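You operate a simulated robot arm through the tools that you are given. There is no shell and no other tool. Be economical: measure what you need, move in short steps, check, and stop when the job is done.

You are at the controls of a simulated robot arm. One attempt, no reset.

JOB
Wind 8 metres of wire onto the small spool.
Fine: zero the counter and release the brake first; brake on again at the end; leave the tension dial.
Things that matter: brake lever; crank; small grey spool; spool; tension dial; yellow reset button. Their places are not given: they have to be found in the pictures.

The check looks at the end state, three seconds after you hand in, the way a careful person would. Anything else that was tipped, shoved, dropped, spilled or broken makes it a failure.

ROBOT AND FRAMES
A 6-joint arm with a two-finger parallel gripper, fixed in place. Base frame: the origin is at the foot of the arm, x ahead of it, y to its left, z up. Readings come in mm, degrees, newtons and seconds.
With the tool pointing down near the work surface it reaches from about 100 to 620 mm from the base axis. Its first joint turns from -66.0 to 66.0 degrees. Payload 2.9 kg.
The TCP is the grasp point between the finger pads, 30 mm short of the fingertips. In the tool frame z runs along the fingers and y along their closing line. The gripper opens to 110 mm. The fingers are 20 mm wide and 10 mm thick; the gripper's body (48 by 112 mm) begins 55 mm behind the TCP.
Orientation is that of the tool frame in the base frame, as [roll, pitch, yaw] about the fixed x, y, z axes, in that order (R = Rz(yaw) Ry(pitch) Rx(roll)). With the fingers straight down and closing along the base's y, the tool's x points along the base's -x, its y along +y and its z along -z.

CONTROLS
- The arm moves only by the tool arm_command. Its argument "motion" is text: rows parted by semicolons, each of 7 numbers parted by spaces: the shift along the base's x, y, z in mm, then the turn, a rotation vector about the base's x, y, z in degrees, then the gripper command, from -1 (shut) to 1 (fully open), values between in proportion. In form: dx dy dz ax ay az claw; .... A call has 1 to 12 rows; each row shifts and turns the commanded pose from where the row before left it. A row lasts 0.2 s, in which the tool goes at most 50 mm and 8.6 degrees; a call with a longer step from one row to the next is refused whole, and so is a gripper value outside its range. A pose out of reach is approached as far as the arm can. The call stops where the force on the tool passes 40 N (or 10 N more than at its start, if that is more) or the arm is blocked; 0.2 s more then pass. The fingers move at their own pace (about 108 mm/s each) and stop on an object; they squeeze with about 32 N. The grip force told is the motor's: it shows also when the fingers shut on nothing. Time passes only in rows, and 0.2 s behind the last, so rows that do not move let the fingers close. The reply holds the time, the measured pose of the TCP, the force on the tool along the base axes, the opening and the grip force, in the units named above and with some noise, with the torque about the TCP (base axes, N m) and any sound that the robot's microphone picked up.
- Cameras (640 x 400 px; columns grow to the right, rows downward): "scene" is fixed at [72.3, 424.4, 1409.4]; the picture's right is [-0.80, -0.59, 0.00], its down [-0.25, 0.34, -0.90] and it looks along [0.54, -0.73, -0.43] (base axes); focal length 354 px, centre (320, 200). "wrist" rides on the gripper at [72, 17, -103] in the tool frame; the picture's right is [-0.23, 0.97, 0.00], its down [-0.76, -0.18, -0.62] and it looks along [-0.61, -0.14, 0.78] (tool axes); focal length 222 px, centre (320, 200).
- snapshot(camera): a new picture of that camera. It takes no simulated time.
- pixel_to_xyz(camera, pixels): there is no depth. For up to 12 entries [column, row, z] of the newest picture of that camera ("zoom" is the newest enlarged one), the place [x, y] in the base frame at which the ray of that pixel passes the height z, good to about 2 mm, but the place of the scene camera against the robot may be out by one fixed shift of up to 12 mm in any direction. It takes no simulated time.
- close_up(camera, box): a new picture of the part [left, top, right, bottom] of that camera's present view, enlarged. It takes no simulated time.
- close_job(): hands the job in; it is judged then, once.

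Keep the steps short. Do not move on a guess: measure, check each grasp and each placing, and mend mistakes. In all there are 80 turns and 38 pictures (those below and enlarged ones count). Leave the gripper open and the arm clear of the work at the hand-in unless told otherwise, and finish with a single line.

The tools are called after "Emit:" as a command line: name --argument value ..., lists and objects as JSON in quotes. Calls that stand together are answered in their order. arm_command: Moves the arm, as the interface text tells. Its arguments: {"type":"object","properties":{"motion":{"type":"string"}},"required":["motion"]} The other tools are called the same way: snapshot (camera) takes a picture; pixel_to_xyz (camera, pixels) gives the place at which the rays of pixels pass given heights; close_up (camera, box) takes an enlarged picture of a part of a camera's view; close_job () hands the job in.

At the start:

```text
t: 0.0
ee_pos: [354.0, -30.4, 1217.2]
ee_rot: [-180.0, 0.0, 180.0]
contact_force: [0.1, 0.3, -0.2]
ft_torque: [0.02, -0.03, 0.01]
finger_gap: 110.1
gripper_force: 0.0
```

scene: 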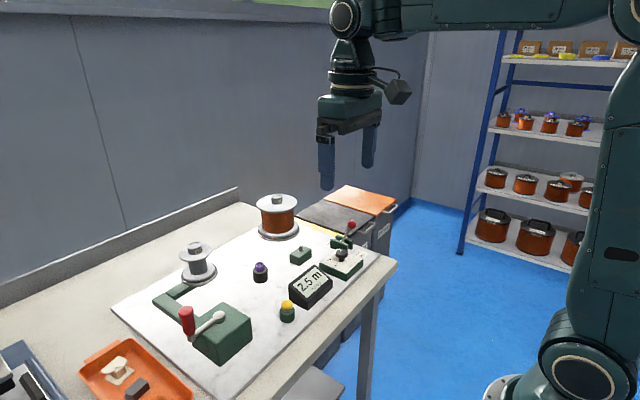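
wrist: 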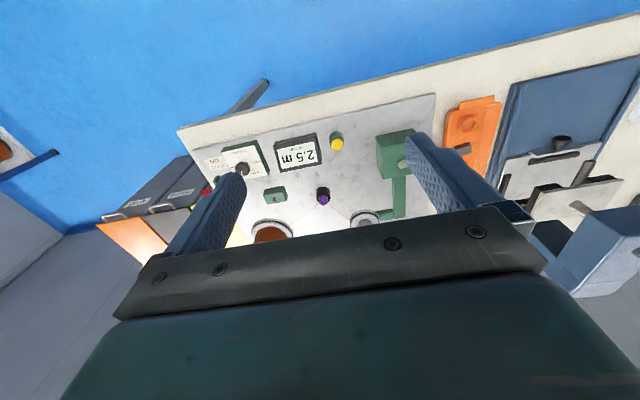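

The counter reads 2.5 m. The crank has a red handle near (187,318), the yellow button is near (287,308), and a lever is near (348,235). I'll enlarge these areas.

Emit:
close_up --camera "scene" --box '[230, 180, 410, 330]'

Emit:
close_up --camera "scene" --box '[100, 230, 280, 380]'

Emit:
close_up --camera "wrist" --box '[180, 100, 460, 260]'

```text
2.67 times, centred on (320, 255) of scene
```

zoom: 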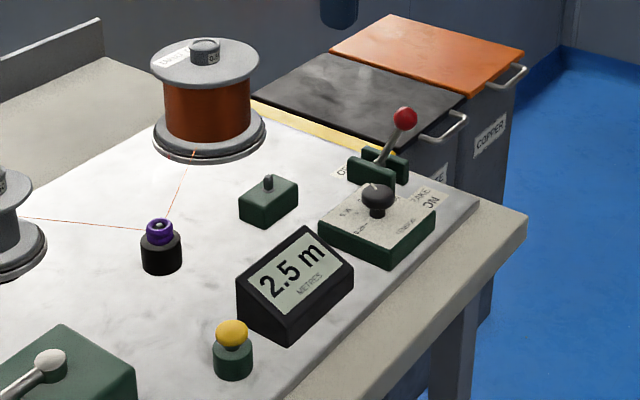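

```text
2.67 times, centred on (190, 305) of scene
```

zoom: 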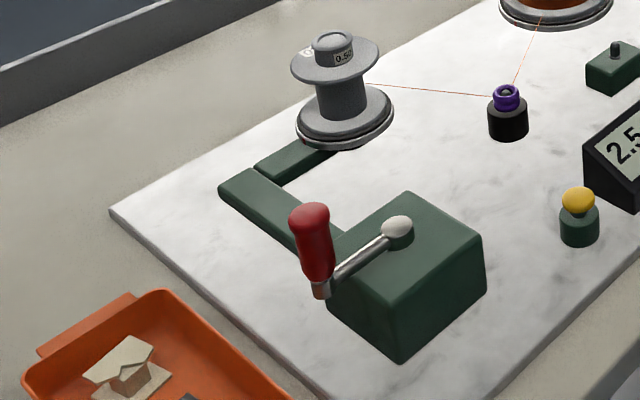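

```text
2.29 times, centred on (320, 180) of wrist
```

zoom: 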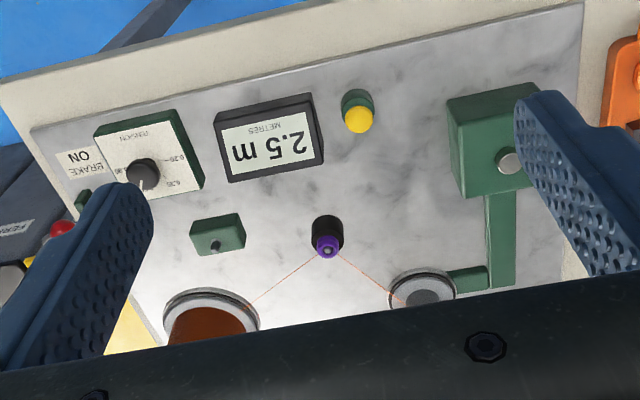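

The brake lever has a red ball, a green bracket and a "BRAKE ON" label. The black knob on the scaled box is the tension dial. The crank turns about a vertical axis. Next I'll intersect rays from both cameras to get heights.

Emit:
pixel_to_xyz --camera "scene" --pixels '[[285.5, 304, 700], [285.5, 304, 800], [285.5, 304, 900], [260.5, 265, 700], [260.5, 265, 800], [260.5, 265, 900], [212, 315, 700], [212, 315, 900], [352, 224, 700], [352, 224, 900], [187, 312, 700], [187, 312, 900]]'

Emit:
pixel_to_xyz --camera "wrist" --pixels '[[337, 144, 700], [337, 144, 800], [337, 144, 900], [323, 200, 700], [323, 200, 800], [323, 200, 900], [403, 163, 700], [403, 163, 900], [207, 192, 700], [207, 192, 900]]'

```text
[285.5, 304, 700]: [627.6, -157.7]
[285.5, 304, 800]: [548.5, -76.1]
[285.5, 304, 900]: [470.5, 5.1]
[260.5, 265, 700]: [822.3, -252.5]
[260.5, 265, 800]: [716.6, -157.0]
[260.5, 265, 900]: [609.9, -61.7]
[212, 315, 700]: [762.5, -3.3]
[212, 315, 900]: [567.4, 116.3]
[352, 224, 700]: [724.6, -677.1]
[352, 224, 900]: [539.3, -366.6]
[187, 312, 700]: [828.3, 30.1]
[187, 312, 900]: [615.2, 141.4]
```

```text
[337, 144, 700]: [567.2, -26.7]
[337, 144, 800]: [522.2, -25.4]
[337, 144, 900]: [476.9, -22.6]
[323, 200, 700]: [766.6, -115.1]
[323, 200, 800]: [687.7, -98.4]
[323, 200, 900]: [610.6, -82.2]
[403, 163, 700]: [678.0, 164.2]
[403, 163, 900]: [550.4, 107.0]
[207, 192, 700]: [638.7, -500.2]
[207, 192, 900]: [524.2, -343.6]
```

The table top is around z≈830–850. I'll move down and forward for a closer wrist view, staying well above everything.

Emit:
arm_command --motion "10 0 -35 0 0 0 1; 10 0 -35 0 0 0 1; 10 0 -35 0 0 0 1; 0 0 -25 0 0 0 1; 0 0 0 0 0 0 1"

Emit:
snapshot --camera "wrist"

```text
t: 1.2
ee_pos: [384.6, -29.7, 1086.1]
ee_rot: [-179.9, 0.0, -180.0]
contact_force: [-0.1, -0.5, -0.3]
ft_torque: [0.01, 0.02, -0.03]
finger_gap: 109.7
gripper_force: 0.0
```

```text
32 pictures are left
```

wrist: 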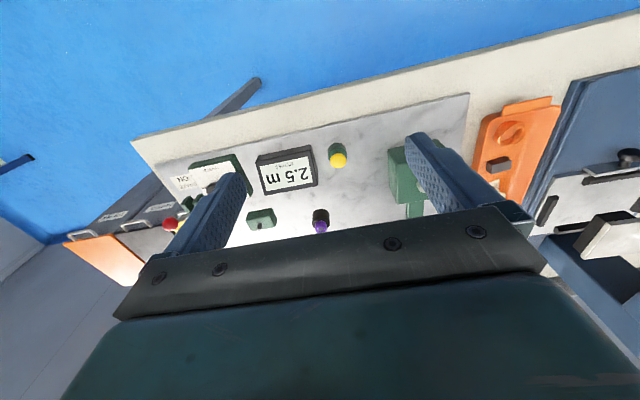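

Emit:
close_up --camera "wrist" --box '[130, 110, 370, 260]'

Emit:
pixel_to_xyz --camera "wrist" --pixels '[[338, 160, 840], [338, 160, 870], [338, 160, 900], [170, 224, 900], [170, 224, 930], [170, 224, 960], [320, 226, 870], [320, 226, 890], [169, 197, 830]]'

```text
2.67 times, centred on (250, 185) of wrist
```

zoom: 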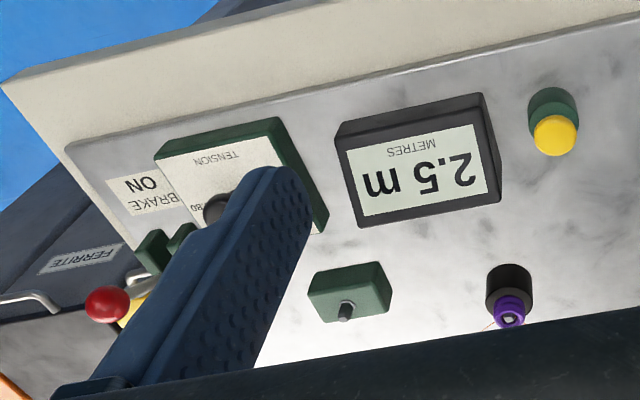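

```text
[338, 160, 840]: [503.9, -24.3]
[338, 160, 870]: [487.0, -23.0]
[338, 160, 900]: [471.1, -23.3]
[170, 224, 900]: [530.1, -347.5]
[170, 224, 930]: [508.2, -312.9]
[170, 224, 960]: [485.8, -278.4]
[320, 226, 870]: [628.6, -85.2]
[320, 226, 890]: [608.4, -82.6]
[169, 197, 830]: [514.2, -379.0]
```

Emit:
arm_command --motion "0 -40 0 0 0 0 1; 0 -45 0 0 0 0 1; 0 -45 0 0 0 0 1; 0 -45 0 0 0 0 1; 0 -45 0 0 0 0 1; 0 -40 0 0 0 0 1; 0 0 0 0 0 0 1"

Emit:
close_up --camera "wrist" --box '[200, 90, 440, 240]'

Emit:
close_up --camera "scene" --box '[300, 205, 396, 265]'

```text
t: 2.8
ee_pos: [385.0, -288.7, 1088.2]
ee_rot: [180.0, 0.0, -180.0]
contact_force: [0.2, -0.1, -0.1]
ft_torque: [0.0, 0.01, -0.03]
finger_gap: 110.2
gripper_force: 0.1
```

```text
2.67 times, centred on (320, 165) of wrist
```

zoom: 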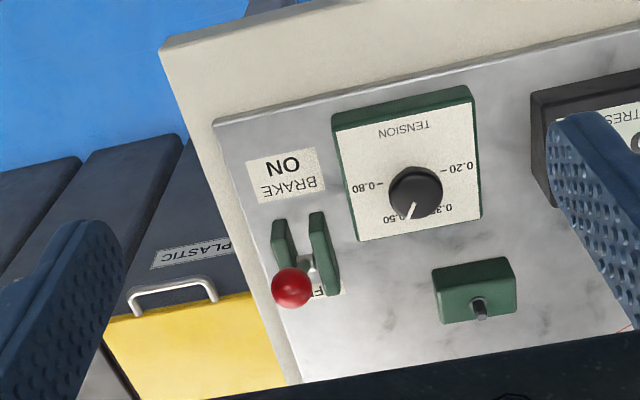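

```text
6.67 times, centred on (348, 235) of scene
```

zoom: 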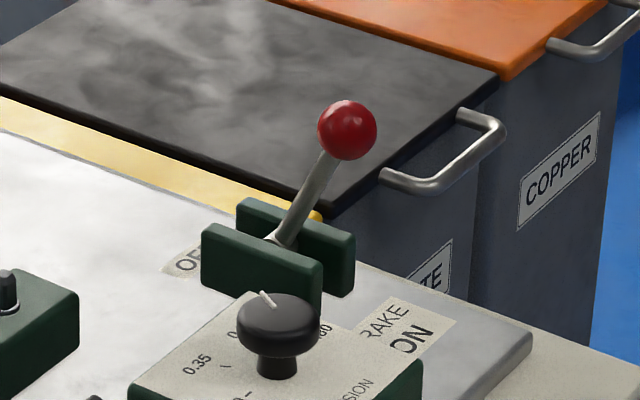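

Emit:
pixel_to_xyz --camera "wrist" --pixels '[[309.1, 197.6, 900], [309.1, 197.6, 930], [309.1, 197.6, 960], [303, 172, 850], [319, 170, 850], [323, 200, 850], [307, 155, 830], [322, 200, 830], [313, 190, 860]]'

Emit:
pixel_to_xyz --camera "scene" --pixels '[[352, 224.5, 900], [352, 224.5, 930], [352, 224.5, 960], [342, 236, 850], [342, 236, 870], [409, 386, 830]]'

```text
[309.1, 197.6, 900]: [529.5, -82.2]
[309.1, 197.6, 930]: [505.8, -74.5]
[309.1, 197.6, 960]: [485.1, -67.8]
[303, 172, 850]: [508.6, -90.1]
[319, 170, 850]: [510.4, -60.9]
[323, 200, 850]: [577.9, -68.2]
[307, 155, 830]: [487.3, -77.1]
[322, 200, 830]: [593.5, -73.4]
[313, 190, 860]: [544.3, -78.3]
```

```text
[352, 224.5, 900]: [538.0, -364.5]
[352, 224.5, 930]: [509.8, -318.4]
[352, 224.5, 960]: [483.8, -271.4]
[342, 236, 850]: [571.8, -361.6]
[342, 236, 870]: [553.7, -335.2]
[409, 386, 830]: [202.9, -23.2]
```

The two wrist views put the ball near (524, -340, 908). It leans toward −x, the ON side, and the bracket centre is near x≈544, with OFF on the far side. I'll shut the fingers and come down on the −x side of the ball.

Emit:
arm_command --motion "20 -12 -20 0 0 0 -1; 20 -13 -30 0 0 0 -1; 20 -13 -35 0 0 0 -1; 10 -13 -35 0 0 0 -1; 10 0 0 0 0 0 -1; 0 0 0 0 0 0 -1; 0 0 0 0 0 0 -1"

Emit:
snapshot --camera "wrist"

Emit:
close_up --camera "scene" --box '[280, 165, 408, 245]'

```text
t: 4.4
ee_pos: [465.4, -341.6, 966.3]
ee_rot: [180.0, 0.0, -180.0]
contact_force: [0.2, 0.8, -0.3]
ft_torque: [0.0, 0.0, 0.0]
finger_gap: 0.0
gripper_force: 32.3
```

```text
28 pictures are left
```

wrist: 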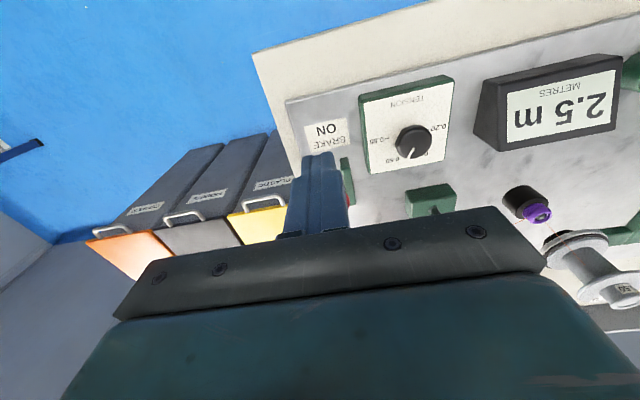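

```text
5.00 times, centred on (344, 205) of scene
```

zoom: 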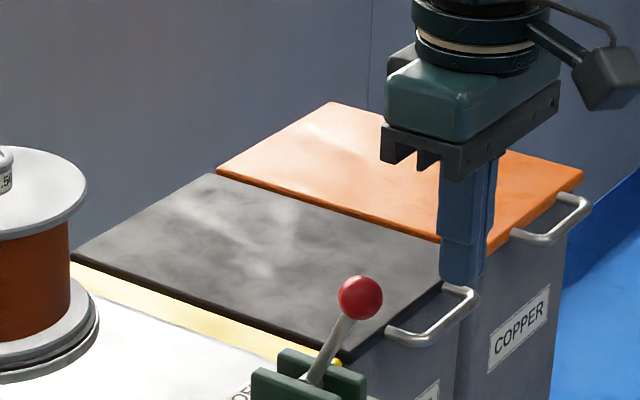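

Emit:
close_up --camera "wrist" --box '[280, 130, 376, 240]'

Emit:
pixel_to_xyz --camera "wrist" --pixels '[[353, 188, 908], [350, 205, 908], [537, 214, 880], [412, 140, 870], [436, 212, 870], [317, 122, 830]]'

```text
3.64 times, centred on (328, 185) of wrist
```

zoom: 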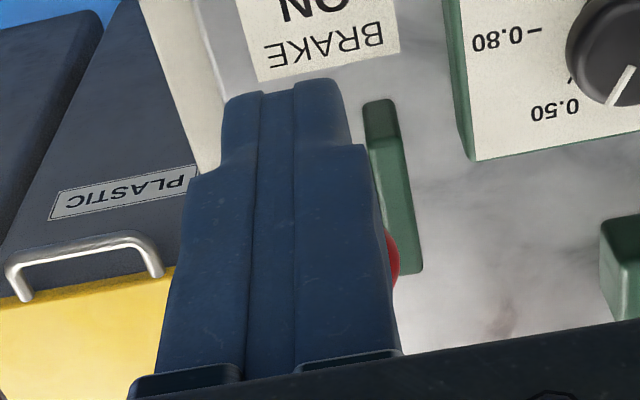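

```text
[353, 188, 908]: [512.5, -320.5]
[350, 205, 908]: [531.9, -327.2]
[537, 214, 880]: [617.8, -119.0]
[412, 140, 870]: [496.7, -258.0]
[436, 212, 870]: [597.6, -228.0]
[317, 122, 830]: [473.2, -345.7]
```

The ball's right edge projects to y≈-326, so its centre is y≈-338 and the fingers line up with it. I'll lower to TCP z≈918 and push in +x in small steps.

Emit:
arm_command --motion "0 2 -24 0 0 0 -1; 0 0 -24 0 0 0 -1; 10 0 0 0 0 0 -1; 10 0 0 0 0 0 -1; 10 0 0 0 0 0 -1; 8 0 0 0 0 0 -1; 8 0 0 0 0 0 -1; 8 0 0 0 0 0 -1; 8 0 0 0 0 0 -1"

Emit:
close_up --camera "scene" --box '[280, 185, 408, 265]'

```text
t: 6.4
ee_pos: [526.3, -339.8, 918.2]
ee_rot: [-179.9, -0.1, 180.0]
contact_force: [-0.1, 0.0, 1.0]
ft_torque: [0.02, -0.02, 0.04]
finger_gap: 0.0
gripper_force: 31.7
```

```text
5.00 times, centred on (344, 225) of scene
```

zoom: 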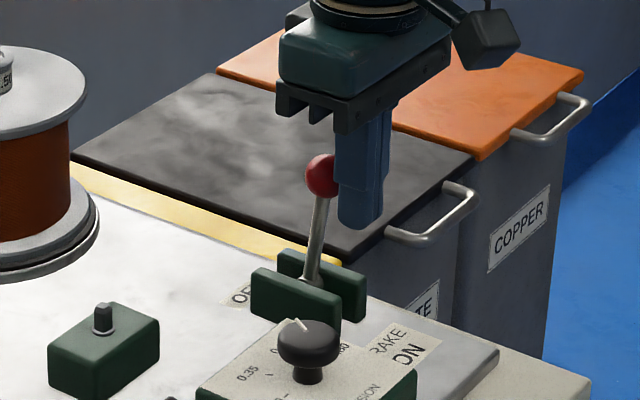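

The lever has moved to about upright. I'll keep pushing +x.

Emit:
arm_command --motion "8 0 0 0 0 0 -1; 8 0 0 0 0 0 -1; 8 0 0 0 0 0 -1; 6 0 0 0 0 0 -1; 6 0 0 0 0 0 -1; 0 0 0 0 0 0 -1"

Emit:
close_up --camera "scene" --box '[280, 185, 408, 265]'

```text
t: 7.8
ee_pos: [563.0, -338.9, 918.4]
ee_rot: [-180.0, 0.0, 179.9]
contact_force: [1.4, 0.4, 0.2]
ft_torque: [-0.03, 0.02, 0.01]
finger_gap: 0.0
gripper_force: 32.3
```

```text
5.00 times, centred on (344, 225) of scene
```

zoom: 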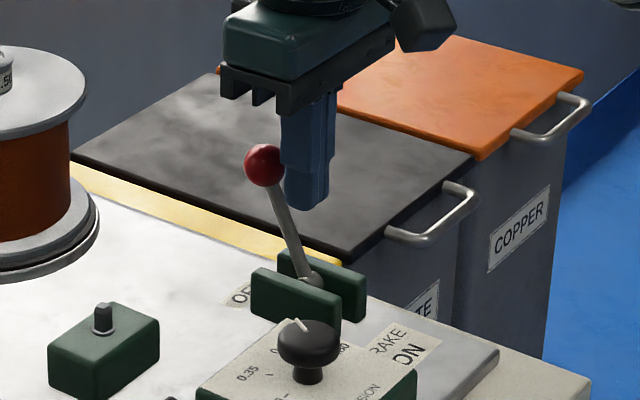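

Emit:
arm_command --motion "5 0 0 0 0 0 -1; 5 0 0 0 0 0 -1; 5 0 0 0 0 0 -1; 0 0 0 0 0 0 -1"

Emit:
close_up --camera "scene" --box '[280, 185, 408, 265]'

```text
t: 8.7
ee_pos: [570.7, -340.0, 918.5]
ee_rot: [179.4, -1.1, 179.6]
contact_force: [-14.3, 3.8, 5.4]
ft_torque: [0.12, 0.13, -0.01]
finger_gap: 0.1
gripper_force: 31.9
stopped in row 4: the force on the tool passed its limit at 42 N (the readings are from after the stop); the commanded pose is now the measured one
```

```text
5.00 times, centred on (344, 225) of scene
```

zoom: 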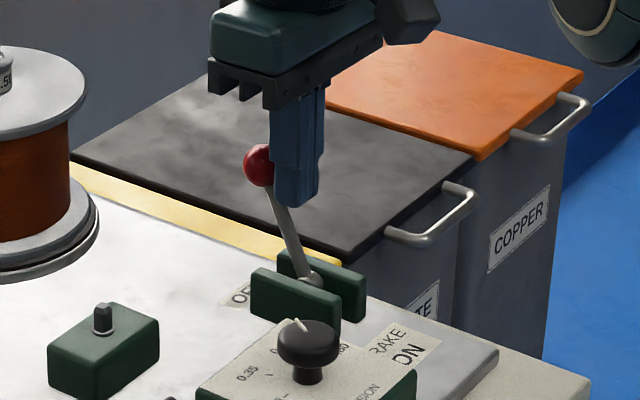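

The lever hit its OFF stop at 42 N. I'll back away, rise, and go to look at the yellow button.

Emit:
arm_command --motion "-20 0 0 0 0 0 -1; -20 0 20 0 0 0 -1; -10 20 30 0 0 0 -1; -10 45 20 0 0 0 -1; -10 48 0 0 0 0 -1; -10 48 0 0 0 0 -1; 0 48 0 0 0 0 -1; 0 48 0 0 0 0 -1; 0 40 0 0 0 0 -1; -20 0 0 0 0 0 -1; -20 0 0 0 0 0 -1; 0 0 0 0 0 0 -1"

Emit:
snapshot --camera "wrist"

Emit:
close_up --camera "scene" --box '[240, 195, 400, 295]'

```text
refused: row 4 steps farther than a row can; nothing moved
```

```text
22 pictures are left
```

wrist: 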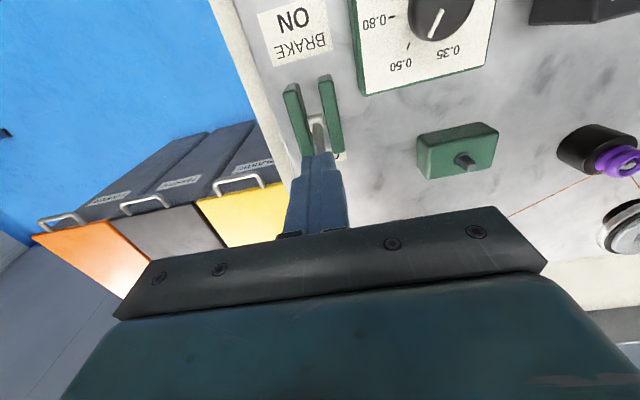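

```text
4.00 times, centred on (320, 245) of scene
```

zoom: 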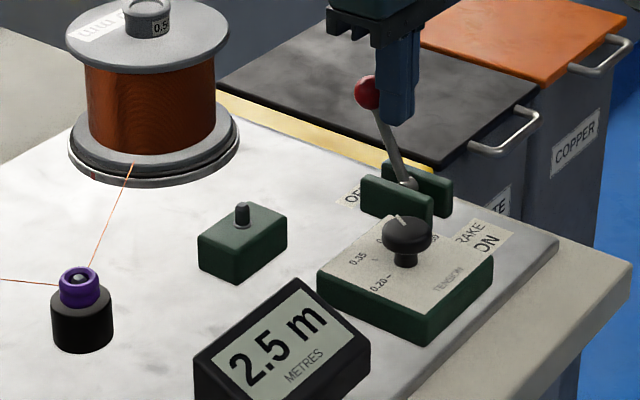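

The command was refused because one row was too long. I'll retry with smaller steps.

Emit:
arm_command --motion "-20 0 0 0 0 0 -1; -20 0 20 0 0 0 -1; -10 20 30 0 0 0 -1; -10 35 20 0 0 0 -1; -10 44 0 0 0 0 -1; -10 44 0 0 0 0 -1; -10 44 0 0 0 0 -1; -10 44 0 0 0 0 -1; -10 40 0 0 0 0 -1; -20 30 0 0 0 0 -1; -20 0 0 0 0 0 -1; 0 0 0 0 0 0 -1"

Emit:
snapshot --camera "wrist"

```text
t: 11.3
ee_pos: [421.8, -41.0, 986.4]
ee_rot: [179.5, -0.7, 179.6]
contact_force: [0.0, -0.2, 0.0]
ft_torque: [-0.01, 0.01, 0.02]
finger_gap: 0.0
gripper_force: 32.0
```

```text
20 pictures are left
```

wrist: 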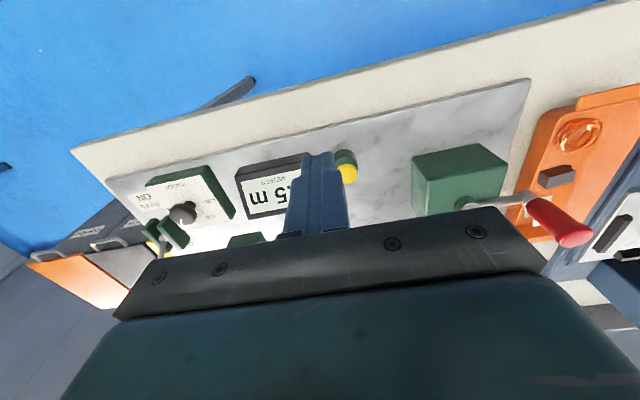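

Emit:
pixel_to_xyz --camera "wrist" --pixels '[[347, 173, 830], [347, 173, 850], [347, 173, 870], [344, 153, 820], [587, 234, 860], [587, 234, 900], [587, 234, 940], [535, 202, 860], [535, 202, 900], [474, 204, 870], [474, 204, 890]]'

Emit:
pixel_to_xyz --camera "scene" --pixels '[[287, 305, 830], [287, 305, 850], [287, 305, 870], [219, 315, 870], [219, 315, 890], [186, 309, 900], [186, 309, 940], [191, 338, 860], [191, 338, 890]]'

```text
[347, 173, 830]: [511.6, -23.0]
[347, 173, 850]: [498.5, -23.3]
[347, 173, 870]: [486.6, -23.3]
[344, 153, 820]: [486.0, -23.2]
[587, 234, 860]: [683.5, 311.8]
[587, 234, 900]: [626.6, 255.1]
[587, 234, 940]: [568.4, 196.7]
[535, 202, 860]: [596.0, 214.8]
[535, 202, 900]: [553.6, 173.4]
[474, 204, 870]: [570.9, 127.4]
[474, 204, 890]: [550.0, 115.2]
```

```text
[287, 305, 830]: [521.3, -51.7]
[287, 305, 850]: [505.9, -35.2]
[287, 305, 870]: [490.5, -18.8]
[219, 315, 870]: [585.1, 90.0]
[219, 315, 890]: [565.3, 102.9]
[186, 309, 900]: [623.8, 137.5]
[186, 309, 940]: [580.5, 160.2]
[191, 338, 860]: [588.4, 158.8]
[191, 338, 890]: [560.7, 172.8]
```

The yellow cap is at about (498, -23) with its top near z≈850. I'll go above it with shut fingers, come down to just over it, then take small steps.

Emit:
arm_command --motion "26 6 -10 0 0 0 -1; 25 6 -15 0 0 0 -1; 25 6 -25 0 0 0 -1; 0 0 -25 0 0 0 -1; 0 0 -15 0 0 0 -1; 0 0 0 0 0 0 -1"

Emit:
close_up --camera "scene" --box '[230, 240, 358, 320]'

```text
t: 12.7
ee_pos: [498.3, -20.0, 897.4]
ee_rot: [179.5, -0.8, 179.8]
contact_force: [-0.1, 0.3, 0.3]
ft_torque: [0.0, -0.03, -0.01]
finger_gap: 0.0
gripper_force: 31.8
```

```text
5.00 times, centred on (294, 280) of scene
```

zoom: 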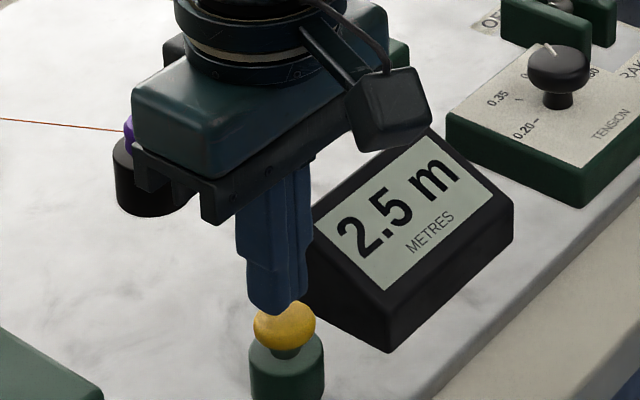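

Emit:
arm_command --motion "0 -3 -5 0 0 0 -1; 0 0 -5 0 0 0 -1; 0 0 -4 0 0 0 -1; 0 0 -4 0 0 0 -1; 0 0 -4 0 0 0 -1; 0 0 -4 0 0 0 -1; 0 0 -3 0 0 0 -1; 0 0 -3 0 0 0 -1"

Emit:
close_up --camera "scene" --box '[230, 240, 358, 320]'

```text
t: 14.3
ee_pos: [500.1, -25.2, 875.7]
ee_rot: [179.6, -0.3, 179.7]
contact_force: [-5.8, -1.2, 22.1]
ft_torque: [0.0, 0.29, 0.02]
finger_gap: 0.0
gripper_force: 32.0
heard: click
stopped in row 7: the force on the tool passed its limit at 43 N (the readings are from after the stop); the commanded pose is now the measured one
```

```text
5.00 times, centred on (294, 280) of scene
```

zoom: 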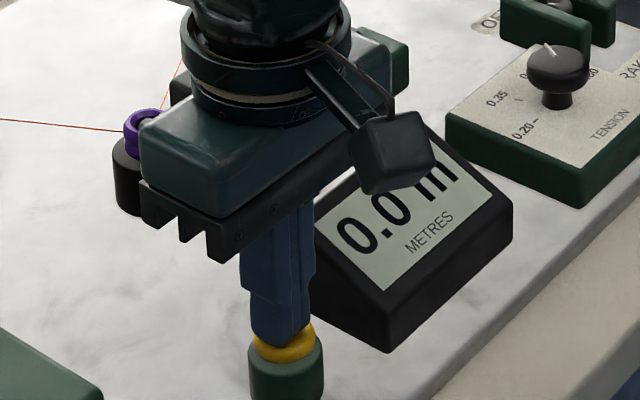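

The counter reads 0.0 m after the click. The rays put the crank hub near (555, 115) and the handle near (559, 183), z≈890–950. I'll rise, open, and look at the crank.

Emit:
arm_command --motion "0 0 35 0 0 0 -1; 0 0 45 0 0 0 -1; -20 0 45 0 0 0 -1; -25 20 25 0 0 0 0; -25 40 0 0 0 0 1; -10 45 0 0 0 0 1; 0 45 0 0 0 0 1; 0 25 0 0 0 0 1; 0 0 0 0 0 0 1; 0 0 0 0 0 0 1"

Emit:
snapshot --camera "wrist"

Emit:
close_up --camera "scene" --box '[150, 230, 278, 310]'

Emit:
pixel_to_xyz --camera "scene" --pixels '[[195, 248, 900], [195, 248, 940], [199, 275, 830], [199, 275, 850]]'

```text
t: 16.5
ee_pos: [421.0, 151.0, 1023.8]
ee_rot: [179.6, -0.6, 179.8]
contact_force: [0.0, 0.0, -0.3]
ft_torque: [-0.01, -0.01, 0.05]
finger_gap: 110.1
gripper_force: 0.2
```

```text
17 pictures are left
```

wrist: 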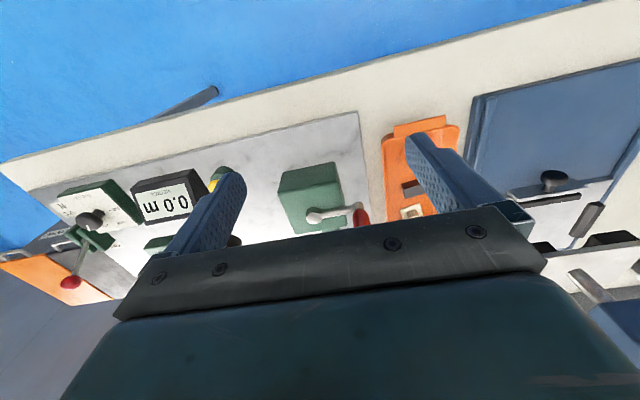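

```text
5.00 times, centred on (214, 270) of scene
```

zoom: 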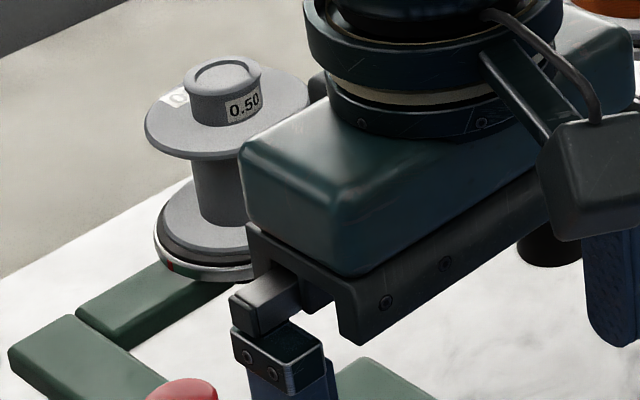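

```text
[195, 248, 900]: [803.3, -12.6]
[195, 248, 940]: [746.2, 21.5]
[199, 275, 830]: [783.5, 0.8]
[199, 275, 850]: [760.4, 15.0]
```

Emit:
pixel_to_xyz --camera "wrist" --pixels '[[315, 217, 870], [315, 217, 885], [361, 208, 890], [361, 208, 920], [361, 208, 950], [361, 222, 950], [367, 215, 920], [355, 210, 885]]'

Emit:
close_up --camera "wrist" --box '[260, 140, 420, 240]'

```text
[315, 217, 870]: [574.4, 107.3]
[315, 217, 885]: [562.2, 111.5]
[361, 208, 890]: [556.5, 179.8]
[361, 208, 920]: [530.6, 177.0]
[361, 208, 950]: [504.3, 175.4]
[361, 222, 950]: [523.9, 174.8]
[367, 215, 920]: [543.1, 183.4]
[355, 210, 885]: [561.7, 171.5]
```

```text
4.00 times, centred on (340, 190) of wrist
```

zoom: 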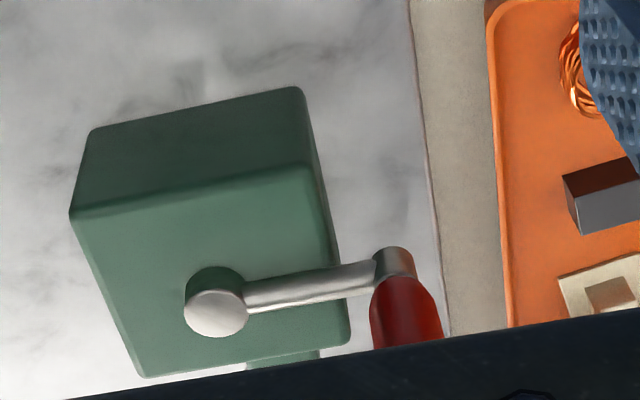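

Emit:
pixel_to_xyz --camera "zoom" --pixels '[[215, 312, 880], [215, 312, 895], [395, 262, 880], [395, 262, 895], [395, 262, 910], [406, 320, 900], [406, 320, 915], [406, 320, 930]]'

Emit:
pixel_to_xyz --camera "scene" --pixels '[[218.9, 315.9, 880], [218.9, 315.9, 895], [190.4, 336.5, 880], [190.4, 336.5, 895], [190.4, 336.5, 910], [186.5, 309, 920], [186.5, 309, 950], [186.5, 309, 980]]'

```text
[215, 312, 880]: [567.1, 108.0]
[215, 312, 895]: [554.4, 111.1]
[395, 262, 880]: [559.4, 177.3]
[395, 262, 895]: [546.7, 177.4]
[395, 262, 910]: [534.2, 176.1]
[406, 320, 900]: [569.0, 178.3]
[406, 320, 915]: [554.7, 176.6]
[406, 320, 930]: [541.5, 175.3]
```

```text
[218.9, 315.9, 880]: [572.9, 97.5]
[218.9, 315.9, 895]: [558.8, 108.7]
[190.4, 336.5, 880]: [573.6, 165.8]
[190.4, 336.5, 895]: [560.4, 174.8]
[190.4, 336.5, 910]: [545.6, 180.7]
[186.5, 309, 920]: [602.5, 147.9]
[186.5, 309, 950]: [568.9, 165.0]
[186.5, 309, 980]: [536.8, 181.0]
```

Both cameras now agree: hub (567, 109, 880) and handle axis (562, 177), z≈888–955, so the radius is about 68 mm. I'll move above the handle with the fingers half open.

Emit:
arm_command --motion "35 6 0 0 0 0 0.1; 35 7 0 0 0 0 0.1; 35 7 0 0 0 0 0.1; 36 6 0 0 0 0 0.1; 0 0 -20 0 0 0 0.1; 0 0 0 0 0 0 0.1"

Emit:
close_up --camera "scene" --box '[130, 245, 258, 345]'

```text
t: 17.9
ee_pos: [560.6, 178.2, 1000.9]
ee_rot: [179.7, -0.6, 179.7]
contact_force: [-0.6, -0.8, 0.8]
ft_torque: [0.0, 0.01, 0.02]
finger_gap: 60.6
gripper_force: 0.0
```

```text
4.00 times, centred on (194, 295) of scene
```

zoom: 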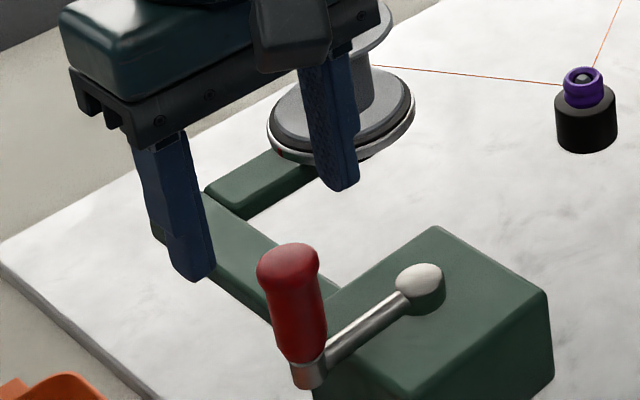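

The fingers straddle the handle. I'll lower to TCP z≈926 and close.

Emit:
arm_command --motion "1 0 -20 0 0 0 0.1; 0 0 -20 0 0 0 0.1; 0 0 -20 0 0 0 0.1; 0 0 -14 0 0 0 0.1; 0 0 0 0 0 0 0.1; 0 0 0 0 0 0 -1; 0 0 0 0 0 0 -1; 0 0 0 0 0 0 -1"

Emit:
close_up --camera "scene" --box '[130, 245, 258, 345]'

```text
t: 19.7
ee_pos: [561.3, 175.1, 927.6]
ee_rot: [179.6, -0.8, 179.4]
contact_force: [0.5, -22.1, -2.2]
ft_torque: [0.34, -0.16, 0.05]
finger_gap: 25.7
gripper_force: 45.3
```

```text
4.00 times, centred on (194, 295) of scene
```

zoom: 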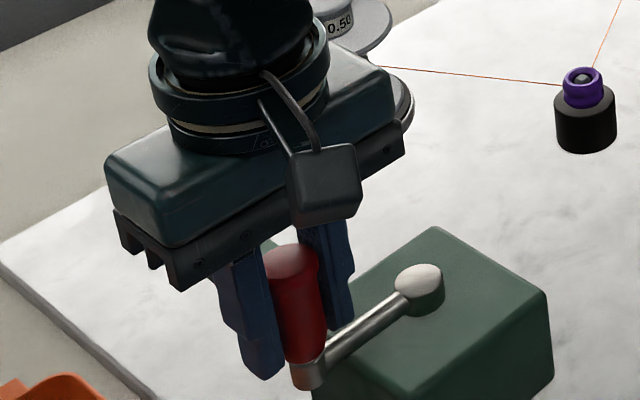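

The handle is gripped (gap 25.7 mm), with a slight side preload in y that I'll relieve. Then I'll try about 45° clockwise, seen from above, and watch the counter and the forces.

Emit:
arm_command --motion "0 -4 0 0 0 0 -1; 8.5 -0.2 0 0 0 0 -1; 8.5 -0.6 0 0 0 0 -1; 8.3 -2 0 0 0 0 -1; 7.9 -3.1 0 0 0 0 -1; 7.5 -4 0 0 0 0 -1; 6.8 -5.1 0 0 0 0 -1; 0 0 0 0 0 0 -1"

Emit:
close_up --camera "scene" --box '[140, 215, 332, 335]'

```text
t: 21.5
ee_pos: [607.0, 156.1, 928.7]
ee_rot: [179.6, -0.9, 179.5]
contact_force: [-25.4, -25.2, 9.1]
ft_torque: [0.36, -0.91, 0.05]
finger_gap: 26.0
gripper_force: 45.4
```

```text
3.33 times, centred on (236, 275) of scene
```

zoom: 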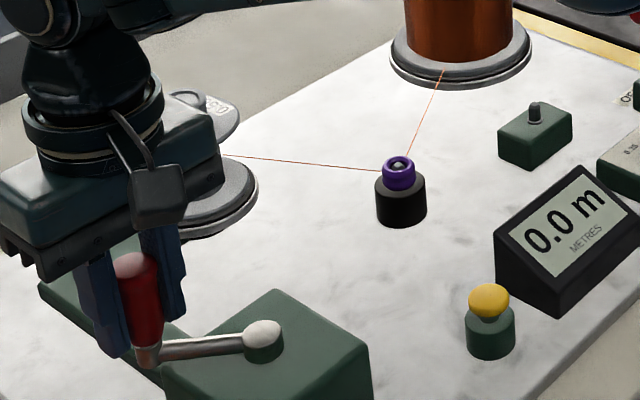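

The counter is still 0.0 and the force points radially inward, so my radius is a bit large. The refit gives centre ≈(562, 111) and R≈63. I'll go on 45° more with that.

Emit:
arm_command --motion "-2.5 -3.4 0 0 0 0 -1; 5.5 -6 0 0 0 0 -1; 4.6 -7 0 0 0 0 -1; 3.7 -7.4 0 0 0 0 -1; 2.6 -7.8 0 0 0 0 -1; 1.5 -8.1 0 0 0 0 -1; 0.6 -8.2 0 0 0 0 -1; 0 0 0 0 0 0 -1"

Emit:
close_up --camera "scene" --box '[140, 215, 332, 335]'

```text
t: 23.3
ee_pos: [626.3, 109.1, 927.8]
ee_rot: [179.4, -0.5, 179.4]
contact_force: [25.8, -1.2, -2.6]
ft_torque: [-0.03, 0.42, 0.0]
finger_gap: 25.8
gripper_force: 45.5
```

```text
3.33 times, centred on (236, 275) of scene
```

zoom: 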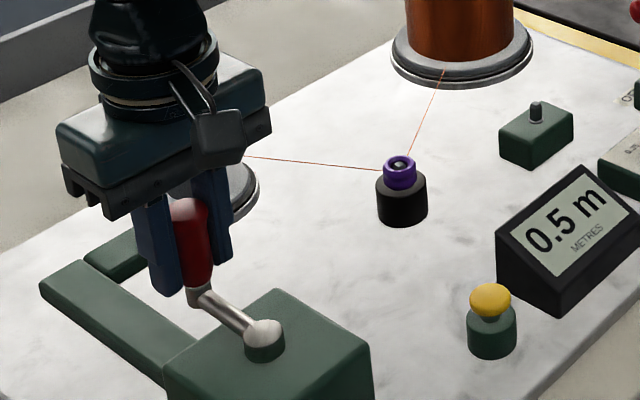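

The counter shows 0.5 m, so clockwise is right. The outward force says the true radius here is slightly larger, so I'll use centre (564, 108.5) and R 64.5. Another 90° clockwise.

Emit:
arm_command --motion "3.4 -2.8 0 0 0 0 -1; -2.2 -16.7 0 0 0 0 -1; -6.4 -15.6 0 0 0 0 -1; -10.3 -13.3 0 0 0 0 -1; 0 0 0 0 0 0 -1"

Emit:
arm_command --motion "-13.4 -10.3 0 0 0 0 -1; -15.5 -6.4 0 0 0 0 -1; -16.7 -2.2 0 0 0 0 -1; 0 0 0 0 0 0 -1"

Emit:
close_up --camera "scene" --box '[140, 215, 332, 335]'

```text
t: 24.5
ee_pos: [608.2, 64.3, 928.5]
ee_rot: [179.5, -0.9, 179.8]
contact_force: [-16.9, 14.9, 16.3]
ft_torque: [-0.17, 0.35, -0.02]
finger_gap: 25.7
gripper_force: 45.1
```

```text
t: 25.5
ee_pos: [564.5, 45.4, 928.6]
ee_rot: [179.6, -0.6, 179.9]
contact_force: [0.2, 23.0, 7.7]
ft_torque: [-0.31, -0.52, -0.03]
finger_gap: 25.8
gripper_force: 45.4
```

```text
3.33 times, centred on (236, 275) of scene
```

zoom: 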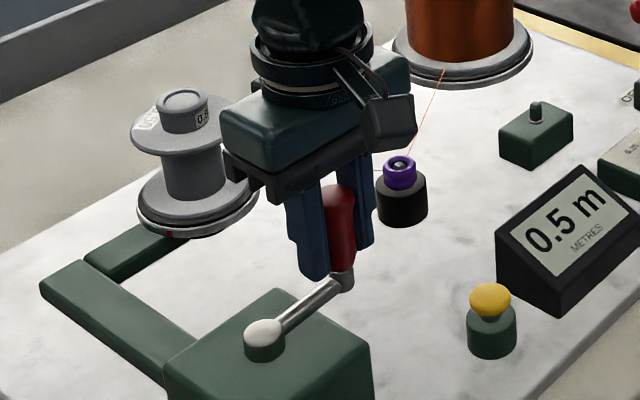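

It is still 0.5 m after 180°, so the counter moves in 0.5 m steps. I'll refit to centre (564.5, 109.7), R 63, and finish the first turn in two 90° calls.

Emit:
arm_command --motion "0.5 2.7 0 0 0 0 -1; -16.3 2.1 0 0 0 0 -1; -15.2 6.3 0 0 0 0 -1; -13.1 10 0 0 0 0 -1; -10 13.1 0 0 0 0 -1; -6.3 15.2 0 0 0 0 -1; -2.1 16.3 0 0 0 0 -1; 0 0 0 0 0 0 -1"

Emit:
arm_command --motion "2.1 16.3 0 0 0 0 -1; 6.3 15.2 0 0 0 0 -1; 10 13.1 0 0 0 0 -1; 13.1 10 0 0 0 0 -1; 15.2 6.3 0 0 0 0 -1; 16.3 2.1 0 0 0 0 -1; 0 0 0 0 0 0 -1"

Emit:
close_up --camera "scene" --box '[140, 215, 332, 335]'

```text
t: 27.3
ee_pos: [496.2, 108.4, 928.5]
ee_rot: [179.6, -1.4, 179.9]
contact_force: [-33.7, -0.4, 6.3]
ft_torque: [-0.01, -0.78, 0.03]
finger_gap: 25.6
gripper_force: 45.7
```

```text
t: 28.9
ee_pos: [565.0, 175.5, 928.3]
ee_rot: [179.4, -0.5, -180.0]
contact_force: [1.4, 29.4, -9.3]
ft_torque: [-0.44, -1.34, -0.08]
finger_gap: 25.7
gripper_force: 45.8
```

```text
3.33 times, centred on (236, 275) of scene
```

zoom: 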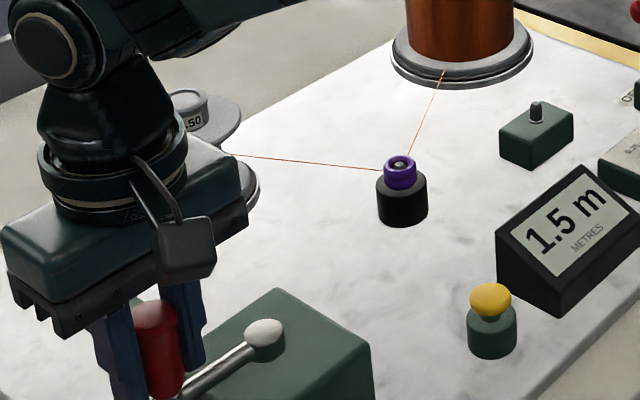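

After one full turn it reads 1.5 m. The four rim readings of force against commanded position give a neutral circle of centre (562.8, 111) and R 64.8. Next half turn uses that.

Emit:
arm_command --motion "15.1 0.9 0 0 0 0 -1; 15.6 -6.5 0 0 0 0 -1; 13.4 -10.3 0 0 0 0 -1; 10.3 -13.4 0 0 0 0 -1; 6.5 -15.6 0 0 0 0 -1; 2.2 -16.8 0 0 0 0 -1; -2.2 -16.8 0 0 0 0 -1; -6.5 -15.6 0 0 0 0 -1; -10.3 -13.4 0 0 0 0 -1; -13.4 -10.3 0 0 0 0 -1; -15.6 -6.5 0 0 0 0 -1; -16.8 -2.2 0 0 0 0 -1"

```text
t: 31.5
ee_pos: [560.4, 45.3, 927.7]
ee_rot: [179.6, -1.2, 179.7]
contact_force: [-0.5, -6.4, -15.2]
ft_torque: [0.15, 0.46, 0.0]
finger_gap: 25.7
gripper_force: 44.7
```

Forces are low. Next is the other half, to the top again (2 turns in all).

Emit:
arm_command --motion "-16.8 2.2 0 0 0 0 -1; -15.6 6.5 0 0 0 0 -1; -13.4 10.3 0 0 0 0 -1; -10.3 13.4 0 0 0 0 -1; -6.5 15.6 0 0 0 0 -1; -2.2 16.8 0 0 0 0 -1; 2.2 16.8 0 0 0 0 -1; 6.5 15.6 0 0 0 0 -1; 10.3 13.4 0 0 0 0 -1; 13.4 10.3 0 0 0 0 -1; 15.6 6.5 0 0 0 0 -1; 16.8 2.2 0 0 0 0 -1"

Emit:
close_up --camera "scene" --box '[140, 215, 332, 335]'

```text
t: 34.1
ee_pos: [563.4, 174.4, 928.8]
ee_rot: [179.5, -0.6, 179.7]
contact_force: [-0.8, -1.1, -9.9]
ft_torque: [0.12, -0.42, -0.01]
finger_gap: 25.7
gripper_force: 45.0
```

```text
3.33 times, centred on (236, 275) of scene
```

zoom: 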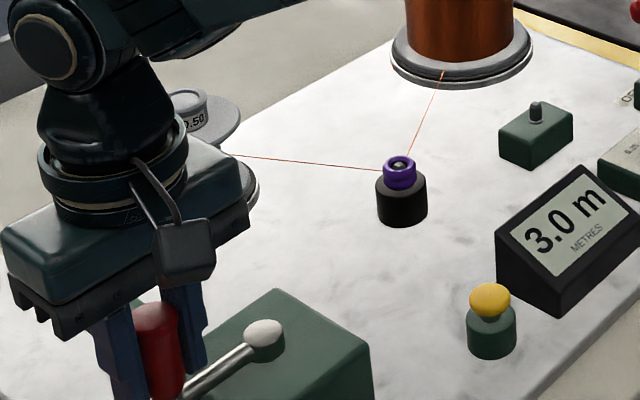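

It reads 3.0 m at 2 turns, so one turn is 1.375–1.5 m. Two more turns follow.

Emit:
arm_command --motion "16.8 -2.2 0 0 0 0 -1; 15.6 -6.5 0 0 0 0 -1; 13.4 -10.3 0 0 0 0 -1; 10.3 -13.4 0 0 0 0 -1; 6.5 -15.6 0 0 0 0 -1; 2.2 -16.8 0 0 0 0 -1; -2.2 -16.8 0 0 0 0 -1; -6.5 -15.6 0 0 0 0 -1; -10.3 -13.4 0 0 0 0 -1; -13.4 -10.3 0 0 0 0 -1; -15.6 -6.5 0 0 0 0 -1; -16.8 -2.2 0 0 0 0 -1"

Emit:
arm_command --motion "-16.8 2.2 0 0 0 0 -1; -15.6 6.5 0 0 0 0 -1; -13.4 10.3 0 0 0 0 -1; -10.3 13.4 0 0 0 0 -1; -6.5 15.6 0 0 0 0 -1; -2.2 16.8 0 0 0 0 -1; 2.2 16.8 0 0 0 0 -1; 6.5 15.6 0 0 0 0 -1; 10.3 13.4 0 0 0 0 -1; 13.4 10.3 0 0 0 0 -1; 15.6 6.5 0 0 0 0 -1; 16.8 2.2 0 0 0 0 -1"

```text
t: 36.7
ee_pos: [562.8, 46.0, 927.4]
ee_rot: [179.6, -0.9, 179.6]
contact_force: [1.3, 5.4, -5.6]
ft_torque: [-0.05, 0.18, -0.01]
finger_gap: 26.0
gripper_force: 45.0
```

```text
t: 39.3
ee_pos: [562.7, 175.4, 928.5]
ee_rot: [179.6, -0.5, 179.6]
contact_force: [-0.9, -0.5, -2.1]
ft_torque: [0.14, -0.47, 0.02]
finger_gap: 26.0
gripper_force: 45.2
```

Three turns are done smoothly. This is the fourth.

Emit:
arm_command --motion "16.8 -2.2 0 0 0 0 -1; 15.6 -6.5 0 0 0 0 -1; 13.4 -10.3 0 0 0 0 -1; 10.3 -13.4 0 0 0 0 -1; 6.5 -15.6 0 0 0 0 -1; 2.2 -16.8 0 0 0 0 -1; -2.2 -16.8 0 0 0 0 -1; -6.5 -15.6 0 0 0 0 -1; -10.3 -13.4 0 0 0 0 -1; -13.4 -10.3 0 0 0 0 -1; -15.6 -6.5 0 0 0 0 -1; -16.8 -2.2 0 0 0 0 -1"

Emit:
arm_command --motion "-16.8 2.2 0 0 0 0 -1; -15.6 6.5 0 0 0 0 -1; -13.4 10.3 0 0 0 0 -1; -10.3 13.4 0 0 0 0 -1; -6.5 15.6 0 0 0 0 -1; -2.2 16.8 0 0 0 0 -1; 2.2 16.8 0 0 0 0 -1; 6.5 15.6 0 0 0 0 -1; 10.3 13.4 0 0 0 0 -1; 13.4 10.3 0 0 0 0 -1; 15.6 6.5 0 0 0 0 -1; 16.8 2.2 0 0 0 0 -1"

Emit:
close_up --camera "scene" --box '[140, 215, 332, 335]'

```text
t: 41.9
ee_pos: [561.6, 45.3, 927.5]
ee_rot: [179.6, -0.7, 179.7]
contact_force: [0.6, 3.6, 13.1]
ft_torque: [-0.07, 0.25, -0.02]
finger_gap: 25.7
gripper_force: 44.8
```

```text
t: 44.5
ee_pos: [562.2, 173.9, 928.5]
ee_rot: [179.5, -0.5, 179.6]
contact_force: [-1.1, -4.7, 9.1]
ft_torque: [0.16, -0.46, -0.01]
finger_gap: 25.7
gripper_force: 45.0
```

```text
3.33 times, centred on (236, 275) of scene
```

zoom: 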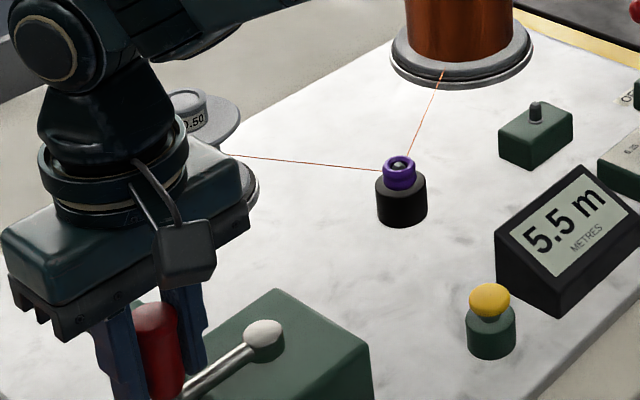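

It reads 5.5 m at 4 turns, so one turn is 1.375–1.435 m and 8 m should take about 5.6–5.8 turns. I'll do 1.5 more turns, then read.

Emit:
arm_command --motion "16.8 -2.2 0 0 0 0 -1; 15.6 -6.5 0 0 0 0 -1; 13.4 -10.3 0 0 0 0 -1; 10.3 -13.4 0 0 0 0 -1; 6.5 -15.6 0 0 0 0 -1; 2.2 -16.8 0 0 0 0 -1; -2.2 -16.8 0 0 0 0 -1; -6.5 -15.6 0 0 0 0 -1; -10.3 -13.4 0 0 0 0 -1; -13.4 -10.3 0 0 0 0 -1; -15.6 -6.5 0 0 0 0 -1; -16.8 -2.2 0 0 0 0 -1"

Emit:
arm_command --motion "-16.8 2.2 0 0 0 0 -1; -15.6 6.5 0 0 0 0 -1; -13.4 10.3 0 0 0 0 -1; -10.3 13.4 0 0 0 0 -1; -6.5 15.6 0 0 0 0 -1; -2.2 16.8 0 0 0 0 -1; 2.2 16.8 0 0 0 0 -1; 6.5 15.6 0 0 0 0 -1; 10.3 13.4 0 0 0 0 -1; 13.4 10.3 0 0 0 0 -1; 15.6 6.5 0 0 0 0 -1; 16.8 2.2 0 0 0 0 -1"

Emit:
arm_command --motion "16.8 -2.2 0 0 0 0 -1; 15.6 -6.5 0 0 0 0 -1; 13.4 -10.3 0 0 0 0 -1; 10.3 -13.4 0 0 0 0 -1; 6.5 -15.6 0 0 0 0 -1; 2.2 -16.8 0 0 0 0 -1; -2.2 -16.8 0 0 0 0 -1; -6.5 -15.6 0 0 0 0 -1; -10.3 -13.4 0 0 0 0 -1; -13.4 -10.3 0 0 0 0 -1; -15.6 -6.5 0 0 0 0 -1; -16.8 -2.2 0 0 0 0 -1"

Emit:
close_up --camera "scene" --box '[140, 215, 332, 335]'

```text
t: 47.1
ee_pos: [560.1, 43.9, 927.3]
ee_rot: [179.7, -0.9, 179.7]
contact_force: [1.4, 3.5, -1.6]
ft_torque: [0.0, 0.25, 0.0]
finger_gap: 25.4
gripper_force: 45.2
```

```text
t: 49.7
ee_pos: [561.8, 175.1, 927.4]
ee_rot: [179.6, -0.7, 179.7]
contact_force: [-0.1, -3.1, -4.8]
ft_torque: [0.17, -0.54, 0.01]
finger_gap: 25.5
gripper_force: 45.1
```

```text
t: 52.3
ee_pos: [560.7, 44.9, 928.2]
ee_rot: [179.5, -1.0, 179.7]
contact_force: [0.6, 6.3, -19.3]
ft_torque: [-0.05, 0.34, 0.0]
finger_gap: 25.7
gripper_force: 45.3
```

```text
3.33 times, centred on (236, 275) of scene
```

zoom: 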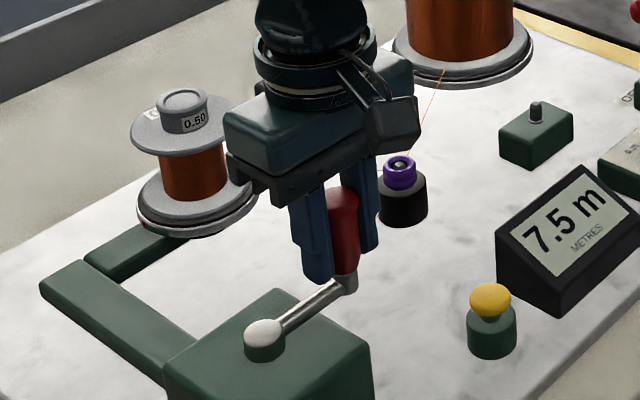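

It reads 7.5 m at 5.5 turns, so one turn is 1.375–1.407 m. I'll turn 15° more and read again to find the 7.75 m threshold.

Emit:
arm_command --motion "-16.8 2.2 0 0 0 0 -1; 0 0 0 0 0 0 -1"

Emit:
close_up --camera "scene" --box '[140, 215, 332, 335]'

```text
t: 52.9
ee_pos: [544.7, 47.2, 928.1]
ee_rot: [179.7, -0.7, 179.7]
contact_force: [-1.8, -2.5, -18.5]
ft_torque: [0.04, 0.1, 0.01]
finger_gap: 25.7
gripper_force: 44.9
```

```text
3.33 times, centred on (236, 275) of scene
```

zoom: 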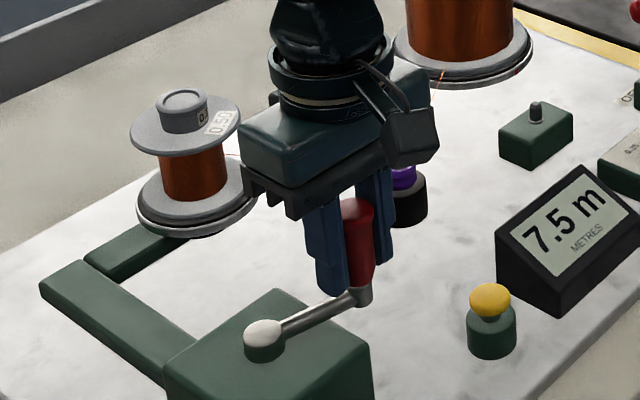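

Still 7.5 m, so one turn is 1.375–1.397 m and 8.0 m comes at about 5.78 turns. That leaves 82° more.

Emit:
arm_command --motion "-15.6 6.5 0 0 0 0 -1; -13.4 10.3 0 0 0 0 -1; -10.3 13.4 0 0 0 0 -1; -6.5 15.6 0 0 0 0 -1; -2.2 16.8 0 0 0 0 -1; 0.5 7.9 0 0 0 0 -1; 0 0 0 0 0 0 -1; 0 0 0 0 0 0 -1"

Emit:
close_up --camera "scene" --box '[140, 215, 332, 335]'

```text
t: 54.7
ee_pos: [496.2, 119.8, 927.8]
ee_rot: [179.4, -0.8, 179.8]
contact_force: [-16.0, 2.9, -4.8]
ft_torque: [0.1, -0.29, -0.02]
finger_gap: 25.8
gripper_force: 44.9
```

```text
3.33 times, centred on (236, 275) of scene
```

zoom: 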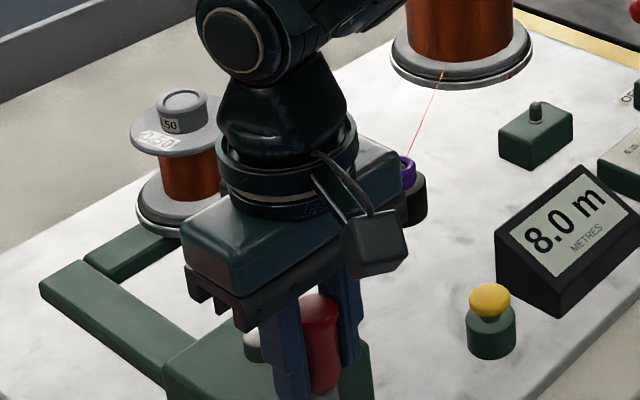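

The counter reads 8.0 m. I'll open the fingers and rise straight up. Meanwhile I'll compute where the brake ball is now, seen at scene ≈(331, 218).

Emit:
arm_command --motion "-1.5 0 0 0 0 0 -1; 0 0 0 0 0 0 -0.4; 0 0 0 0 0 0 0.1; 0 0 0 0 0 0 0.1; 0 0 0 0 0 0 0.1; 0 0 25 0 0 0 0.1; 0 0 35 0 0 0 0.1; 0 0 35 0 0 0 0.1; 0 0 15 0 0 0 0.1"

Emit:
pixel_to_xyz --camera "scene" --pixels '[[331, 218, 880], [331, 218, 895], [331, 218, 910]]'

```text
t: 56.7
ee_pos: [496.4, 118.2, 1039.2]
ee_rot: [179.5, -0.7, 179.6]
contact_force: [0.3, -0.3, 0.0]
ft_torque: [-0.01, 0.03, -0.01]
finger_gap: 60.7
gripper_force: 0.1
```

```text
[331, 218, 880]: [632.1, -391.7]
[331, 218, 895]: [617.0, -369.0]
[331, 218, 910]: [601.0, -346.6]
```

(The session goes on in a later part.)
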